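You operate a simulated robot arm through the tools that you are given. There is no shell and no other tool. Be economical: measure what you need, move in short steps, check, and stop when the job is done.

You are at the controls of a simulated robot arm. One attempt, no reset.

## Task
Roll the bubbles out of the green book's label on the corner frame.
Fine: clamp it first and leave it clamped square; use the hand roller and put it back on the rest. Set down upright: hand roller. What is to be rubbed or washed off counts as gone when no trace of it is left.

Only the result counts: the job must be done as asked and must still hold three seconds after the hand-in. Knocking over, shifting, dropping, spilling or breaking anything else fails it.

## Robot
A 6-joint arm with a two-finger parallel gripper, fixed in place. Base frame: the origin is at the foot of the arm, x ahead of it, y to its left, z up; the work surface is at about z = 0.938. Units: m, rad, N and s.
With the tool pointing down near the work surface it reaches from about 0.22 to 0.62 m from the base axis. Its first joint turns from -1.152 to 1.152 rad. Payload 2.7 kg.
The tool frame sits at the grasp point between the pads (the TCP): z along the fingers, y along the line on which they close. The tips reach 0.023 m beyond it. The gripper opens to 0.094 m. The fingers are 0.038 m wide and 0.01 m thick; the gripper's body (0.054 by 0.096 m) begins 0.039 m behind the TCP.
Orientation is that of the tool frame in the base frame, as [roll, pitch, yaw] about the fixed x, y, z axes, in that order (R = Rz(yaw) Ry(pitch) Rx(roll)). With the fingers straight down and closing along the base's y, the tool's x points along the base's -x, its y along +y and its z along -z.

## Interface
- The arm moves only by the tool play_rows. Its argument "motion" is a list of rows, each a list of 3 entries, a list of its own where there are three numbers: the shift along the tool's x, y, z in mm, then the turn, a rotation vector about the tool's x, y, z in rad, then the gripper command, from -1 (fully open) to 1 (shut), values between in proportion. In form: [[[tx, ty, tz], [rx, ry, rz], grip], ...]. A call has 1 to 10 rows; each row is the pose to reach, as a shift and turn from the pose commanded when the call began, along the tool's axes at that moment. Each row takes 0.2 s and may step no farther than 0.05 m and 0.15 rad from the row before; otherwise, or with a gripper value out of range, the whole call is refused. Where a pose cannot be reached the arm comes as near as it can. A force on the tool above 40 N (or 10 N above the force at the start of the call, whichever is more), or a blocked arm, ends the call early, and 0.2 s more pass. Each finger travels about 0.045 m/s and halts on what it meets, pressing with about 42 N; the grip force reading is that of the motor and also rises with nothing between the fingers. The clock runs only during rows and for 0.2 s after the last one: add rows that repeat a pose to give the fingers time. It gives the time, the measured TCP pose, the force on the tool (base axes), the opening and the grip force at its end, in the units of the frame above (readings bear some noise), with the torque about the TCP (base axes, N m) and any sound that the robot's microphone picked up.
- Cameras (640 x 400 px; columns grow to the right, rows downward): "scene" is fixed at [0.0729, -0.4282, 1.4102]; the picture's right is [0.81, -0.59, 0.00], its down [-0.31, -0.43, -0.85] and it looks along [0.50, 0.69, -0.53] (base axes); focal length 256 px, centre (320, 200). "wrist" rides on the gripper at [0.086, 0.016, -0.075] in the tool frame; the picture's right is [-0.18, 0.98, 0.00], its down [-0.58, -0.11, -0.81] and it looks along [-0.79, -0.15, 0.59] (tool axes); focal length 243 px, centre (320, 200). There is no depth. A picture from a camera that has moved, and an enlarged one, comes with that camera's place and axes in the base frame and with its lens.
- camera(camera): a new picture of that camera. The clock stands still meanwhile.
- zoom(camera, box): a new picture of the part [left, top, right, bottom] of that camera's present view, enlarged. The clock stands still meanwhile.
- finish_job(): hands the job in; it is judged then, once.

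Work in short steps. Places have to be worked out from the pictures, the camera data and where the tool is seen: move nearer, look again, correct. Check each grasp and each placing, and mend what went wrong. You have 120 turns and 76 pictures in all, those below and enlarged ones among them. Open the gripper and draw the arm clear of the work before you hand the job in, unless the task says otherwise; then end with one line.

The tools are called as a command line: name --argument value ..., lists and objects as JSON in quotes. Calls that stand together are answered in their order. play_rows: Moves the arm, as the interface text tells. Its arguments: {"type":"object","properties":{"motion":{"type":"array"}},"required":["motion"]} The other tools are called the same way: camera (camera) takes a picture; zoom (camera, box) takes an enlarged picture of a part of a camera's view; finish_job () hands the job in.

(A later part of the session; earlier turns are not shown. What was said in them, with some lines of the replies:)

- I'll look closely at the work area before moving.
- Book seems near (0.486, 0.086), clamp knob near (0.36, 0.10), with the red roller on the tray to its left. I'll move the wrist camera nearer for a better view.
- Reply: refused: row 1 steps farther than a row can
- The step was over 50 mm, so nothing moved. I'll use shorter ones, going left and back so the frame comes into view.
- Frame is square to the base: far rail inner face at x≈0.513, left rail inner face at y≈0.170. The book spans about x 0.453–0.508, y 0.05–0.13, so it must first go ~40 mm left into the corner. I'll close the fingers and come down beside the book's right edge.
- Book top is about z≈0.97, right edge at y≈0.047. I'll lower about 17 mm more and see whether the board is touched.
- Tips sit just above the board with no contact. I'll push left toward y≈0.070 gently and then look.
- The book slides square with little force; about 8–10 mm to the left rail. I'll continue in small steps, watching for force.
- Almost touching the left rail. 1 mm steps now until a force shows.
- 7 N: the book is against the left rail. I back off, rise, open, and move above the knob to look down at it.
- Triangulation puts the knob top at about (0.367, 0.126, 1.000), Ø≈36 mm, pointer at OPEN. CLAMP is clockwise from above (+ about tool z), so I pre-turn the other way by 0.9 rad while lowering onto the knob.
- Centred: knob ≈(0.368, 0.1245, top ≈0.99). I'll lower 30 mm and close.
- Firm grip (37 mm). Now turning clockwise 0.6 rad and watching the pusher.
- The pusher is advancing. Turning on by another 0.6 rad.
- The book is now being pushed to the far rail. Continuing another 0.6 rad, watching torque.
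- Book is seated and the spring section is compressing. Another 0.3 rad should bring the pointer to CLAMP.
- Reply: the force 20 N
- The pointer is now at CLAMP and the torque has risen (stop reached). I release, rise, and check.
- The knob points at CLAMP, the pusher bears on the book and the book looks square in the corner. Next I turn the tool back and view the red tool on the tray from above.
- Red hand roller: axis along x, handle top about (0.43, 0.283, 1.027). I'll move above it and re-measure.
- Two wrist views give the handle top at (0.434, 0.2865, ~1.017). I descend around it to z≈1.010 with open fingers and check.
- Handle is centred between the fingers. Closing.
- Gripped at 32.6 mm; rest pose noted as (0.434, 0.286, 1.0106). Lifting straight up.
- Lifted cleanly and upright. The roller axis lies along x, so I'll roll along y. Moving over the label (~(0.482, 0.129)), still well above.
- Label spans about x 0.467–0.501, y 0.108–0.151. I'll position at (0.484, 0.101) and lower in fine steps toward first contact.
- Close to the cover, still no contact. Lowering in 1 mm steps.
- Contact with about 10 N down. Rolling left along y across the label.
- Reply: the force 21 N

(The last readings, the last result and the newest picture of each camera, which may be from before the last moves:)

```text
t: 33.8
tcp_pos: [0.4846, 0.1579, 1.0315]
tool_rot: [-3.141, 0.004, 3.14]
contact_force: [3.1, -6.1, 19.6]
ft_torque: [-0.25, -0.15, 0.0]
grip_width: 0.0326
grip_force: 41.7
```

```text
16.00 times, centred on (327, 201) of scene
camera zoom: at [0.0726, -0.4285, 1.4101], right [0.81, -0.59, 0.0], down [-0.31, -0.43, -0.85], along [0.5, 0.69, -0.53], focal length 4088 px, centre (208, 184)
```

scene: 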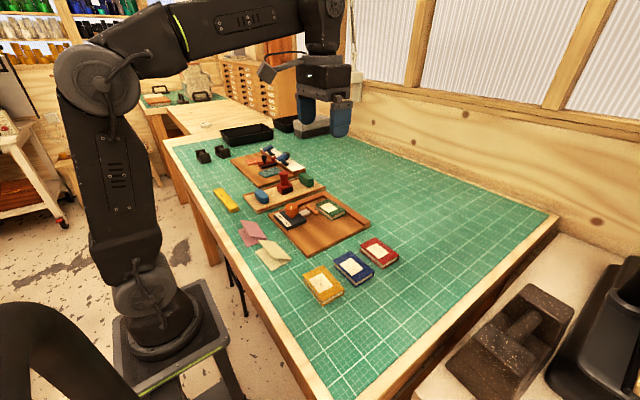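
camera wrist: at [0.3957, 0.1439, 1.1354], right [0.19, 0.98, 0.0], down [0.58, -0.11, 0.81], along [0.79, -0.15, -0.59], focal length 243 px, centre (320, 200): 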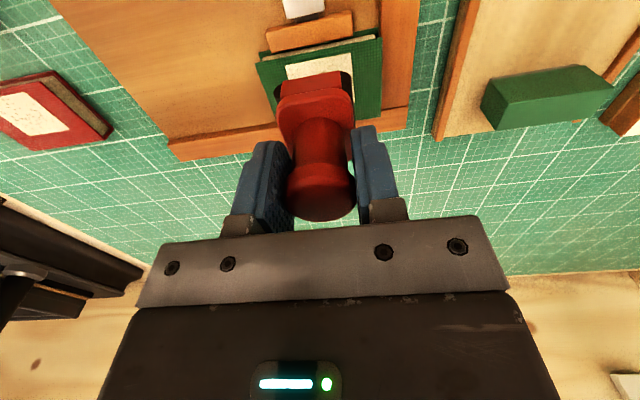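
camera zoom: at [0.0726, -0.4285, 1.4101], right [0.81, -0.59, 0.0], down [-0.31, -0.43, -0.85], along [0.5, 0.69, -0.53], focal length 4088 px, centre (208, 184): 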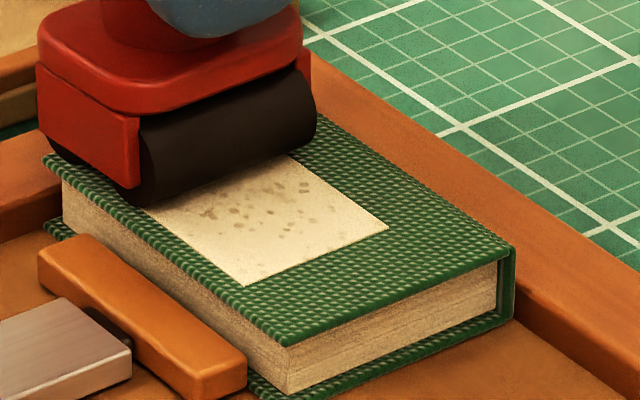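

Bubbles are fading but still visible; more passes are needed. Rolling back the other way.

play_rows --motion '[[[0, -6, 0], [0, 0, 0], 1], [[0, -12, 0], [0, 0, 0], 1], [[0, -18, 0], [0, 0, 0], 1], [[0, -24, 0], [0, 0, 0], 1], [[0, -30, 0], [0, 0, 0], 1], [[0, -36, 0], [0, 0, 0], 1], [[0, -42, 0], [0, 0, 0], 1], [[0, -48, 0], [0, 0, 0], 1], [[0, -54, 0], [0, 0, 0], 1], [[0, -56, 0], [0, 0, 0], 1]]'

play_rows --motion '[[[0, 6, 0], [0, 0, 0], 1], [[0, 12, 0], [0, 0, 0], 1], [[0, 18, 0], [0, 0, 0], 1], [[0, 24, 0], [0, 0, 0], 1], [[0, 30, 0], [0, 0, 0], 1], [[0, 36, 0], [0, 0, 0], 1], [[0, 42, 0], [0, 0, 0], 1], [[0, 48, 0], [0, 0, 0], 1], [[0, 54, 0], [0, 0, 0], 1], [[0, 56, 0], [0, 0, 0], 1]]'

zoom --camera "scene" --box '[312, 190, 342, 212]'

```text
t: 36.0
tcp_pos: [0.485, 0.1016, 1.0298]
tool_rot: [-3.14, 0.0, 3.14]
contact_force: [0.3, 0.0, -2.6]
ft_torque: [0.0, -0.01, 0.03]
grip_width: 0.0326
grip_force: 41.4
```

```text
t: 38.2
tcp_pos: [0.4853, 0.1571, 1.0301]
tool_rot: [-3.139, 0.001, 3.14]
contact_force: [-1.2, -0.1, -2.4]
ft_torque: [0.02, 0.01, -0.03]
grip_width: 0.0323
grip_force: 41.8
```

```text
16.00 times, centred on (327, 201) of scene
camera zoom: at [0.0729, -0.4282, 1.4102], right [0.81, -0.59, 0.0], down [-0.31, -0.43, -0.85], along [0.5, 0.69, -0.53], focal length 4088 px, centre (208, 184)
```

zoom: 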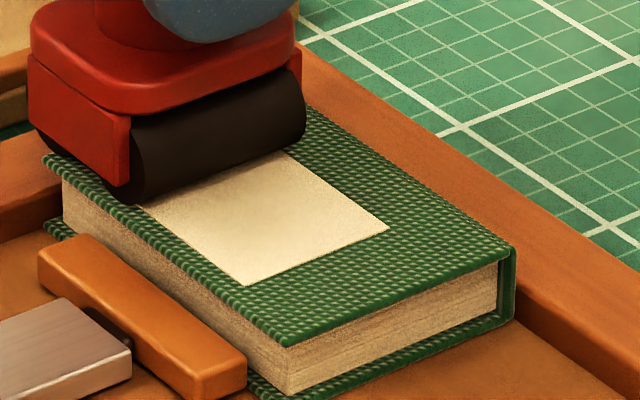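

The visible part is clean, but the roller has slid slightly in the grip and contact is now light. I lift and inspect the whole label.

play_rows --motion '[[[0, 0, -25], [0, 0, 0], 1], [[0, 0, -50], [0, 0, 0], 1], [[30, 25, -50], [0, 0, 0], 1], [[30, 60, -50], [0, 0, 0], 1], [[30, 60, -50], [0, 0, 0], 1]]'

zoom --camera "scene" --box '[310, 185, 350, 215]'

camera --camera "wrist"

```text
t: 39.4
tcp_pos: [0.455, 0.2185, 1.0792]
tool_rot: [-3.14, 0.001, 3.14]
contact_force: [1.2, 0.1, -0.6]
ft_torque: [0.01, -0.02, 0.01]
grip_width: 0.0328
grip_force: 42.4
```

```text
13.33 times, centred on (330, 200) of scene
camera zoom: at [0.0729, -0.4281, 1.4102], right [0.81, -0.59, 0.0], down [-0.31, -0.43, -0.85], along [0.5, 0.69, -0.53], focal length 3407 px, centre (187, 200)
```

zoom: 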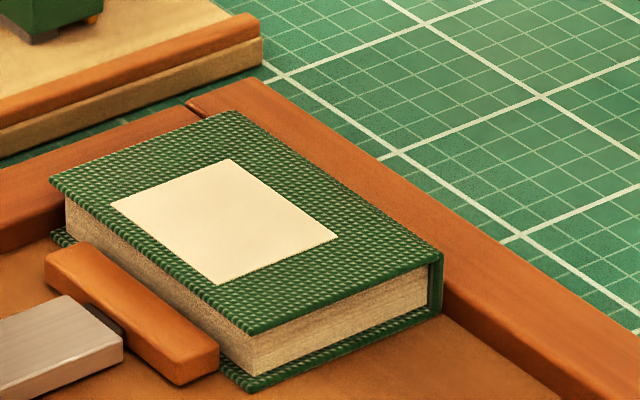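

```text
31 pictures are left
camera wrist: at [0.3684, 0.2354, 1.1535], right [0.19, 0.98, 0.0], down [0.58, -0.11, 0.81], along [0.79, -0.15, -0.59], focal length 243 px, centre (320, 200)
```

wrist: 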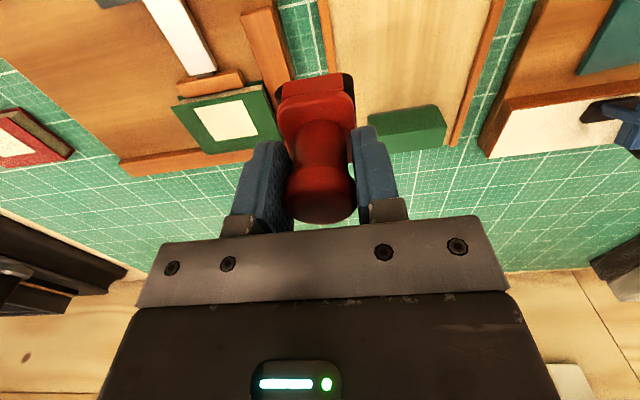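

zoom --camera "scene" --box '[316, 195, 338, 210]'

zoom --camera "wrist" --box '[170, 75, 290, 160]'

```text
16.00 times, centred on (327, 202) of scene
camera zoom: at [0.0729, -0.4281, 1.4102], right [0.81, -0.59, 0.0], down [-0.31, -0.43, -0.85], along [0.5, 0.69, -0.53], focal length 4088 px, centre (208, 160)
```

zoom: 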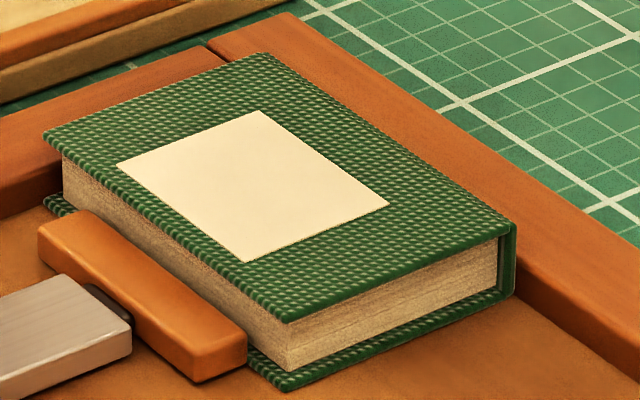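

```text
4.71 times, centred on (230, 118) of wrist
camera zoom: at [0.3684, 0.2354, 1.1535], right [0.19, 0.98, 0.0], down [0.58, -0.11, 0.81], along [0.79, -0.15, -0.59], focal length 1142 px, centre (744, 588)
```

zoom: 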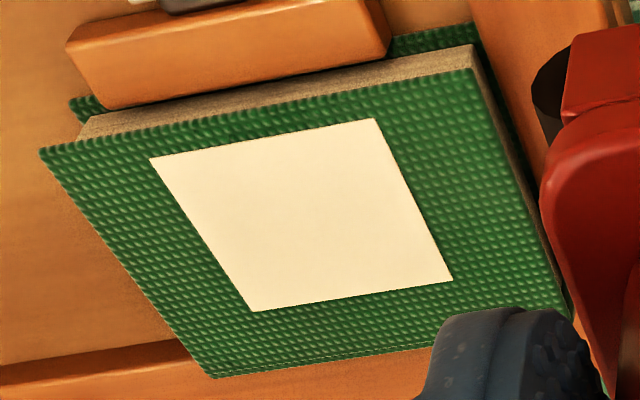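

The label looks clean in both views. For certainty I'll make one more light round trip, re-finding contact first.

play_rows --motion '[[[-10, -40, 0], [0, 0, 0], 1], [[-20, -80, 0], [0, 0, 0], 1], [[-30, -117, 0], [0, 0, 0], 1], [[-30, -117, 30], [0, 0, 0], 1], [[-30, -117, 46], [0, 0, 0], 1], [[-30, -117, 49], [0, 0, 0], 1], [[-30, -117, 50], [0, 0, 0], 1], [[-30, -117, 50], [0, 0, 0], 1]]'

```text
t: 41.2
tcp_pos: [0.4847, 0.101, 1.0302]
tool_rot: [3.142, 0.002, 3.139]
contact_force: [0.1, -0.6, -2.7]
ft_torque: [0.0, -0.01, 0.0]
grip_width: 0.0322
grip_force: 42.2
```

play_rows --motion '[[[0, 0, 0.7], [0, 0, 0], 1], [[0, 0, 1.4], [0, 0, 0], 1], [[0, 0, 1.4], [0, 0, 0], 1]]'

```text
t: 42.0
tcp_pos: [0.4835, 0.1002, 1.0299]
tool_rot: [-3.141, 0.004, 3.141]
contact_force: [-2.3, 0.8, 7.5]
ft_torque: [0.01, 0.14, 0.01]
grip_width: 0.0326
grip_force: 41.8
```

About 10 N again. Rolling across and back.

play_rows --motion '[[[0, 6, 0], [0, 0, 0], 1], [[0, 12, 0], [0, 0, 0], 1], [[0, 18, 0], [0, 0, 0], 1], [[0, 24, 0], [0, 0, 0], 1], [[0, 30, 0], [0, 0, 0], 1], [[0, 36, 0], [0, 0, 0], 1], [[0, 42, 0], [0, 0, 0], 1], [[0, 48, 0], [0, 0, 0], 1], [[0, 54, 0], [0, 0, 0], 1], [[0, 56, 0], [0, 0, 0], 1]]'

play_rows --motion '[[[0, -6, 0], [0, 0, 0], 1], [[0, -12, 0], [0, 0, 0], 1], [[0, -18, 0], [0, 0, 0], 1], [[0, -24, 0], [0, 0, 0], 1], [[0, -30, 0], [0, 0, 0], 1], [[0, -36, 0], [0, 0, 0], 1], [[0, -42, 0], [0, 0, 0], 1], [[0, -48, 0], [0, 0, 0], 1], [[0, -54, 0], [0, 0, 0], 1], [[0, -54, 0], [0, 0, 0], 1]]'

play_rows --motion '[[[0, 0, -25], [0, 0, 0], 1], [[0, 0, -50], [0, 0, 0], 1], [[15, 45, -50], [0, 0, 0], 1], [[30, 90, -50], [0, 0, 0], 1], [[40, 135, -50], [0, 0, 0], 1], [[49, 180, -50], [0, 0, 0], 1], [[49, 184, -50], [0, 0, 0], 1], [[49, 184, -50], [0, 0, 0], 1]]'

zoom --camera "scene" --box '[240, 130, 350, 215]'

camera --camera "wrist"

```text
t: 44.2
tcp_pos: [0.4849, 0.1564, 1.0287]
tool_rot: [-3.139, 0.002, 3.14]
contact_force: [1.0, -5.4, 13.7]
ft_torque: [-0.16, -0.06, -0.03]
grip_width: 0.0325
grip_force: 42.1
```

```text
t: 46.4
tcp_pos: [0.4845, 0.1029, 1.0291]
tool_rot: [-3.138, 0.001, 3.14]
contact_force: [-0.5, 4.2, 14.9]
ft_torque: [0.21, -0.02, 0.04]
grip_width: 0.0325
grip_force: 42.0
```

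```text
t: 48.2
tcp_pos: [0.4358, 0.2868, 1.0788]
tool_rot: [-3.141, 0.002, 3.14]
contact_force: [0.7, -0.4, -1.6]
ft_torque: [0.02, 0.03, 0.01]
grip_width: 0.0328
grip_force: 42.0
```

```text
4.71 times, centred on (295, 172) of scene
camera zoom: at [0.0729, -0.4281, 1.4102], right [0.81, -0.59, 0.0], down [-0.31, -0.43, -0.85], along [0.5, 0.69, -0.53], focal length 1202 px, centre (438, 329)
```

zoom: 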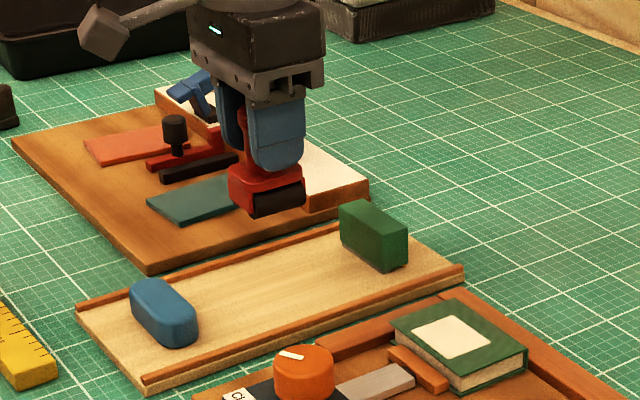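

```text
27 pictures are left
camera wrist: at [0.3504, 0.3037, 1.1524], right [0.19, 0.98, 0.0], down [0.58, -0.11, 0.81], along [0.79, -0.15, -0.59], focal length 243 px, centre (320, 200)
```

wrist: 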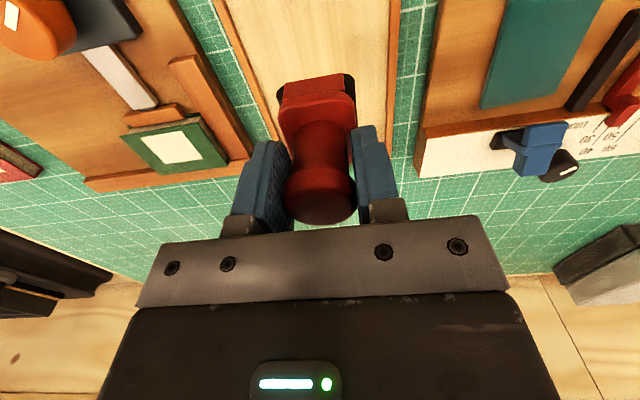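

Clean label, and the roller is over its rest spot. Lowering to just above the rest.

play_rows --motion '[[[1, 0, 25], [0, 0, 0], 1], [[1, 0, 50], [0, 0, 0], 1], [[1, 0, 62], [0, 0, 0], 1], [[1, 0, 66], [0, 0, 0], 1], [[1, 0, 67.5], [0, 0, 0], 1], [[1, 0, 67.5], [0, 0, 0], 1]]'

zoom --camera "scene" --box '[255, 155, 325, 207]'

```text
t: 49.6
tcp_pos: [0.4352, 0.2867, 1.0098]
tool_rot: [-3.141, 0.003, 3.139]
contact_force: [0.4, 0.0, -1.9]
ft_torque: [0.0, -0.01, 0.0]
grip_width: 0.0327
grip_force: 42.4
```

```text
7.69 times, centred on (290, 181) of scene
camera zoom: at [0.0729, -0.4282, 1.4102], right [0.81, -0.59, 0.0], down [-0.31, -0.43, -0.85], along [0.5, 0.69, -0.53], focal length 1965 px, centre (551, 346)
```

zoom: 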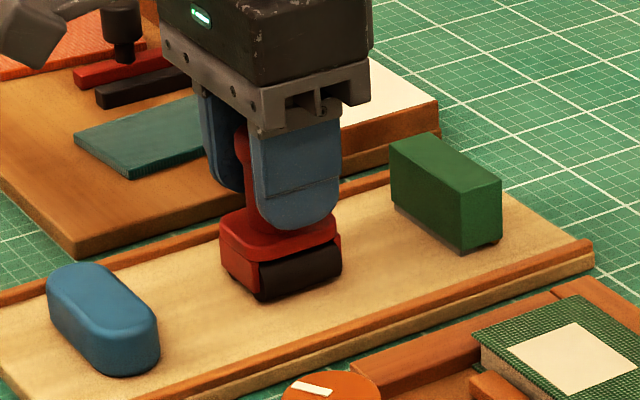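

Still supported by the gripper; lowering in sub-millimetre steps until contact.

play_rows --motion '[[[0, 0, 0.7], [0, 0, 0], 1], [[0, 0, 1.4], [0, 0, 0], 1], [[0, 0, 2], [0, 0, 0], 1], [[0, 0, 2], [0, 0, 0], 1]]'

```text
t: 50.6
tcp_pos: [0.4346, 0.2864, 1.0098]
tool_rot: [-3.141, 0.001, 3.141]
contact_force: [-1.7, -0.6, 2.7]
ft_torque: [-0.04, 0.02, -0.03]
grip_width: 0.0328
grip_force: 42.9
```

Contact with the rest (about 4–5 N). Opening the fingers, without moving yet.

play_rows --motion '[[[0, 0, 0], [0, 0, 0], 0.3], [[0, 0, 0], [0, 0, 0], 0], [[0, 0, 0], [0, 0, 0], -0.5], [[0, 0, 0], [0, 0, 0], -1], [[0, 0, 0], [0, 0, 0], -1], [[0, 0, 0], [0, 0, 0], -1], [[0, 0, 0], [0, 0, 0], -1]]'

camera --camera "wrist"

```text
t: 52.2
tcp_pos: [0.4344, 0.2871, 1.0086]
tool_rot: [-3.139, 0.001, 3.139]
contact_force: [0.3, 0.0, 0.0]
ft_torque: [-0.01, -0.04, -0.01]
grip_width: 0.0939
grip_force: 0.0
```

```text
25 pictures are left
camera wrist: at [0.3487, 0.3032, 1.0827], right [0.19, 0.98, 0.0], down [0.58, -0.11, 0.81], along [0.79, -0.15, -0.59], focal length 243 px, centre (320, 200)
```

wrist: 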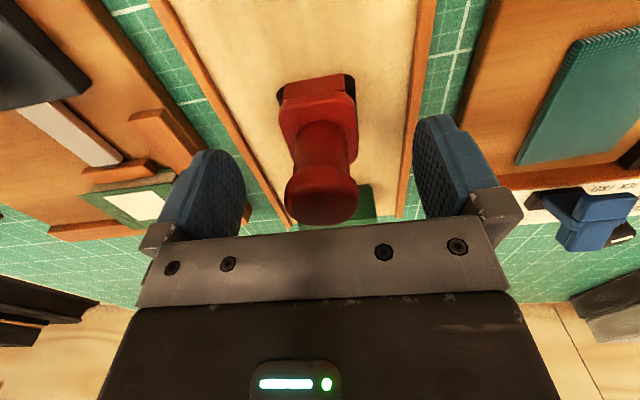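

The roller stands free and upright. Rising straight up and moving clear for a final check.

play_rows --motion '[[[0, 0, -30], [0, 0, 0], -1], [[0, 0, -70], [0, 0, 0], -1], [[0, 0, -115], [0, 0, 0], -1], [[30, 0, -150], [0, 0, 0], -1], [[70, -10, -160], [0, 0, 0], -1], [[110, -20, -160], [0, 0, 0], -1], [[110, -20, -160], [0, 0, 0], -1]]'

zoom --camera "scene" --box '[180, 130, 420, 310]'

zoom --camera "scene" --box '[245, 160, 365, 250]'

camera --camera "wrist"

```text
t: 53.8
tcp_pos: [0.324, 0.2672, 1.1695]
tool_rot: [-3.141, 0.001, 3.141]
contact_force: [0.3, -0.3, -0.1]
ft_torque: [0.01, -0.01, -0.01]
grip_width: 0.094
grip_force: 0.0
```

```text
2.22 times, centred on (300, 220) of scene
camera zoom: at [0.0728, -0.4282, 1.4102], right [0.81, -0.59, 0.0], down [-0.31, -0.43, -0.85], along [0.5, 0.69, -0.53], focal length 568 px, centre (364, 156)
```

zoom: 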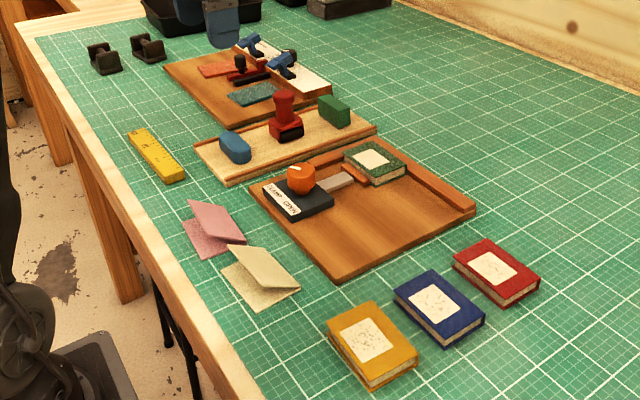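

```text
4.44 times, centred on (305, 205) of scene
camera zoom: at [0.0728, -0.4282, 1.4102], right [0.81, -0.59, 0.0], down [-0.31, -0.43, -0.85], along [0.5, 0.69, -0.53], focal length 1136 px, centre (387, 178)
```

zoom: 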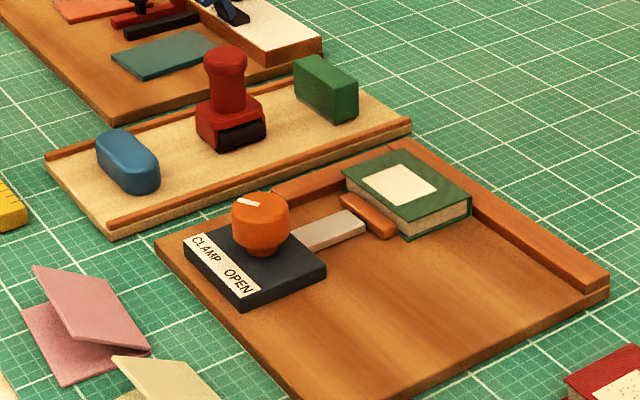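

```text
22 pictures are left
camera wrist: at [0.2384, 0.2841, 1.2436], right [0.19, 0.98, 0.0], down [0.58, -0.11, 0.81], along [0.79, -0.15, -0.59], focal length 243 px, centre (320, 200)
```

wrist: 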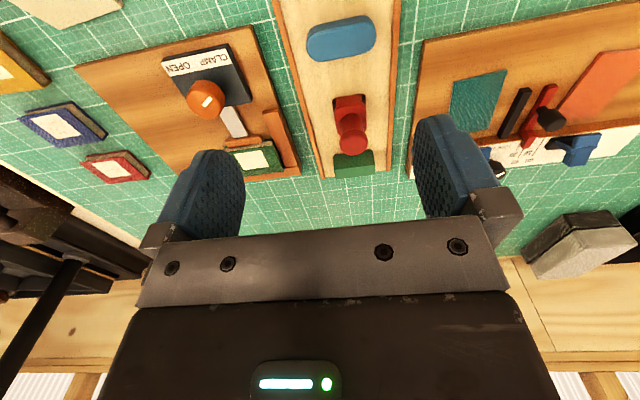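

Everything else is undisturbed. One last zoom to check the book's squareness in the corner.

zoom --camera "wrist" --box '[205, 90, 315, 190]'

zoom --camera "scene" --box '[305, 185, 350, 217]'

```text
4.00 times, centred on (260, 140) of wrist
camera zoom: at [0.2384, 0.2841, 1.2436], right [0.19, 0.98, 0.0], down [0.58, -0.11, 0.81], along [0.79, -0.15, -0.59], focal length 970 px, centre (560, 440)
```

zoom: 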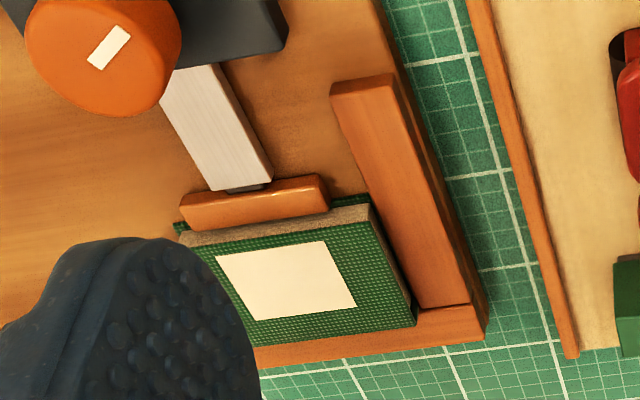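

```text
12.50 times, centred on (328, 201) of scene
camera zoom: at [0.0728, -0.4282, 1.4102], right [0.81, -0.59, 0.0], down [-0.31, -0.43, -0.85], along [0.5, 0.69, -0.53], focal length 3194 px, centre (226, 188)
```

zoom: 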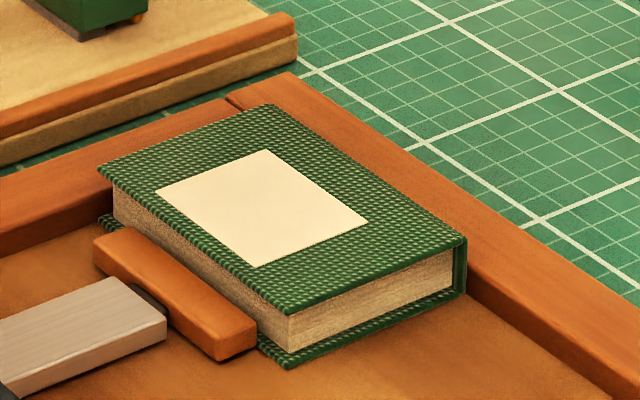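

The book sits square against both rails and clamped, the label is clean, and the roller is upright on its rest with the arm clear. Handing in.

finish_job

```text
The job is handed in.
```

The green book is clamped square in the corner frame, no bubbles show on its label in close-up, and the hand roller is back upright on its rest; the job has been handed in.
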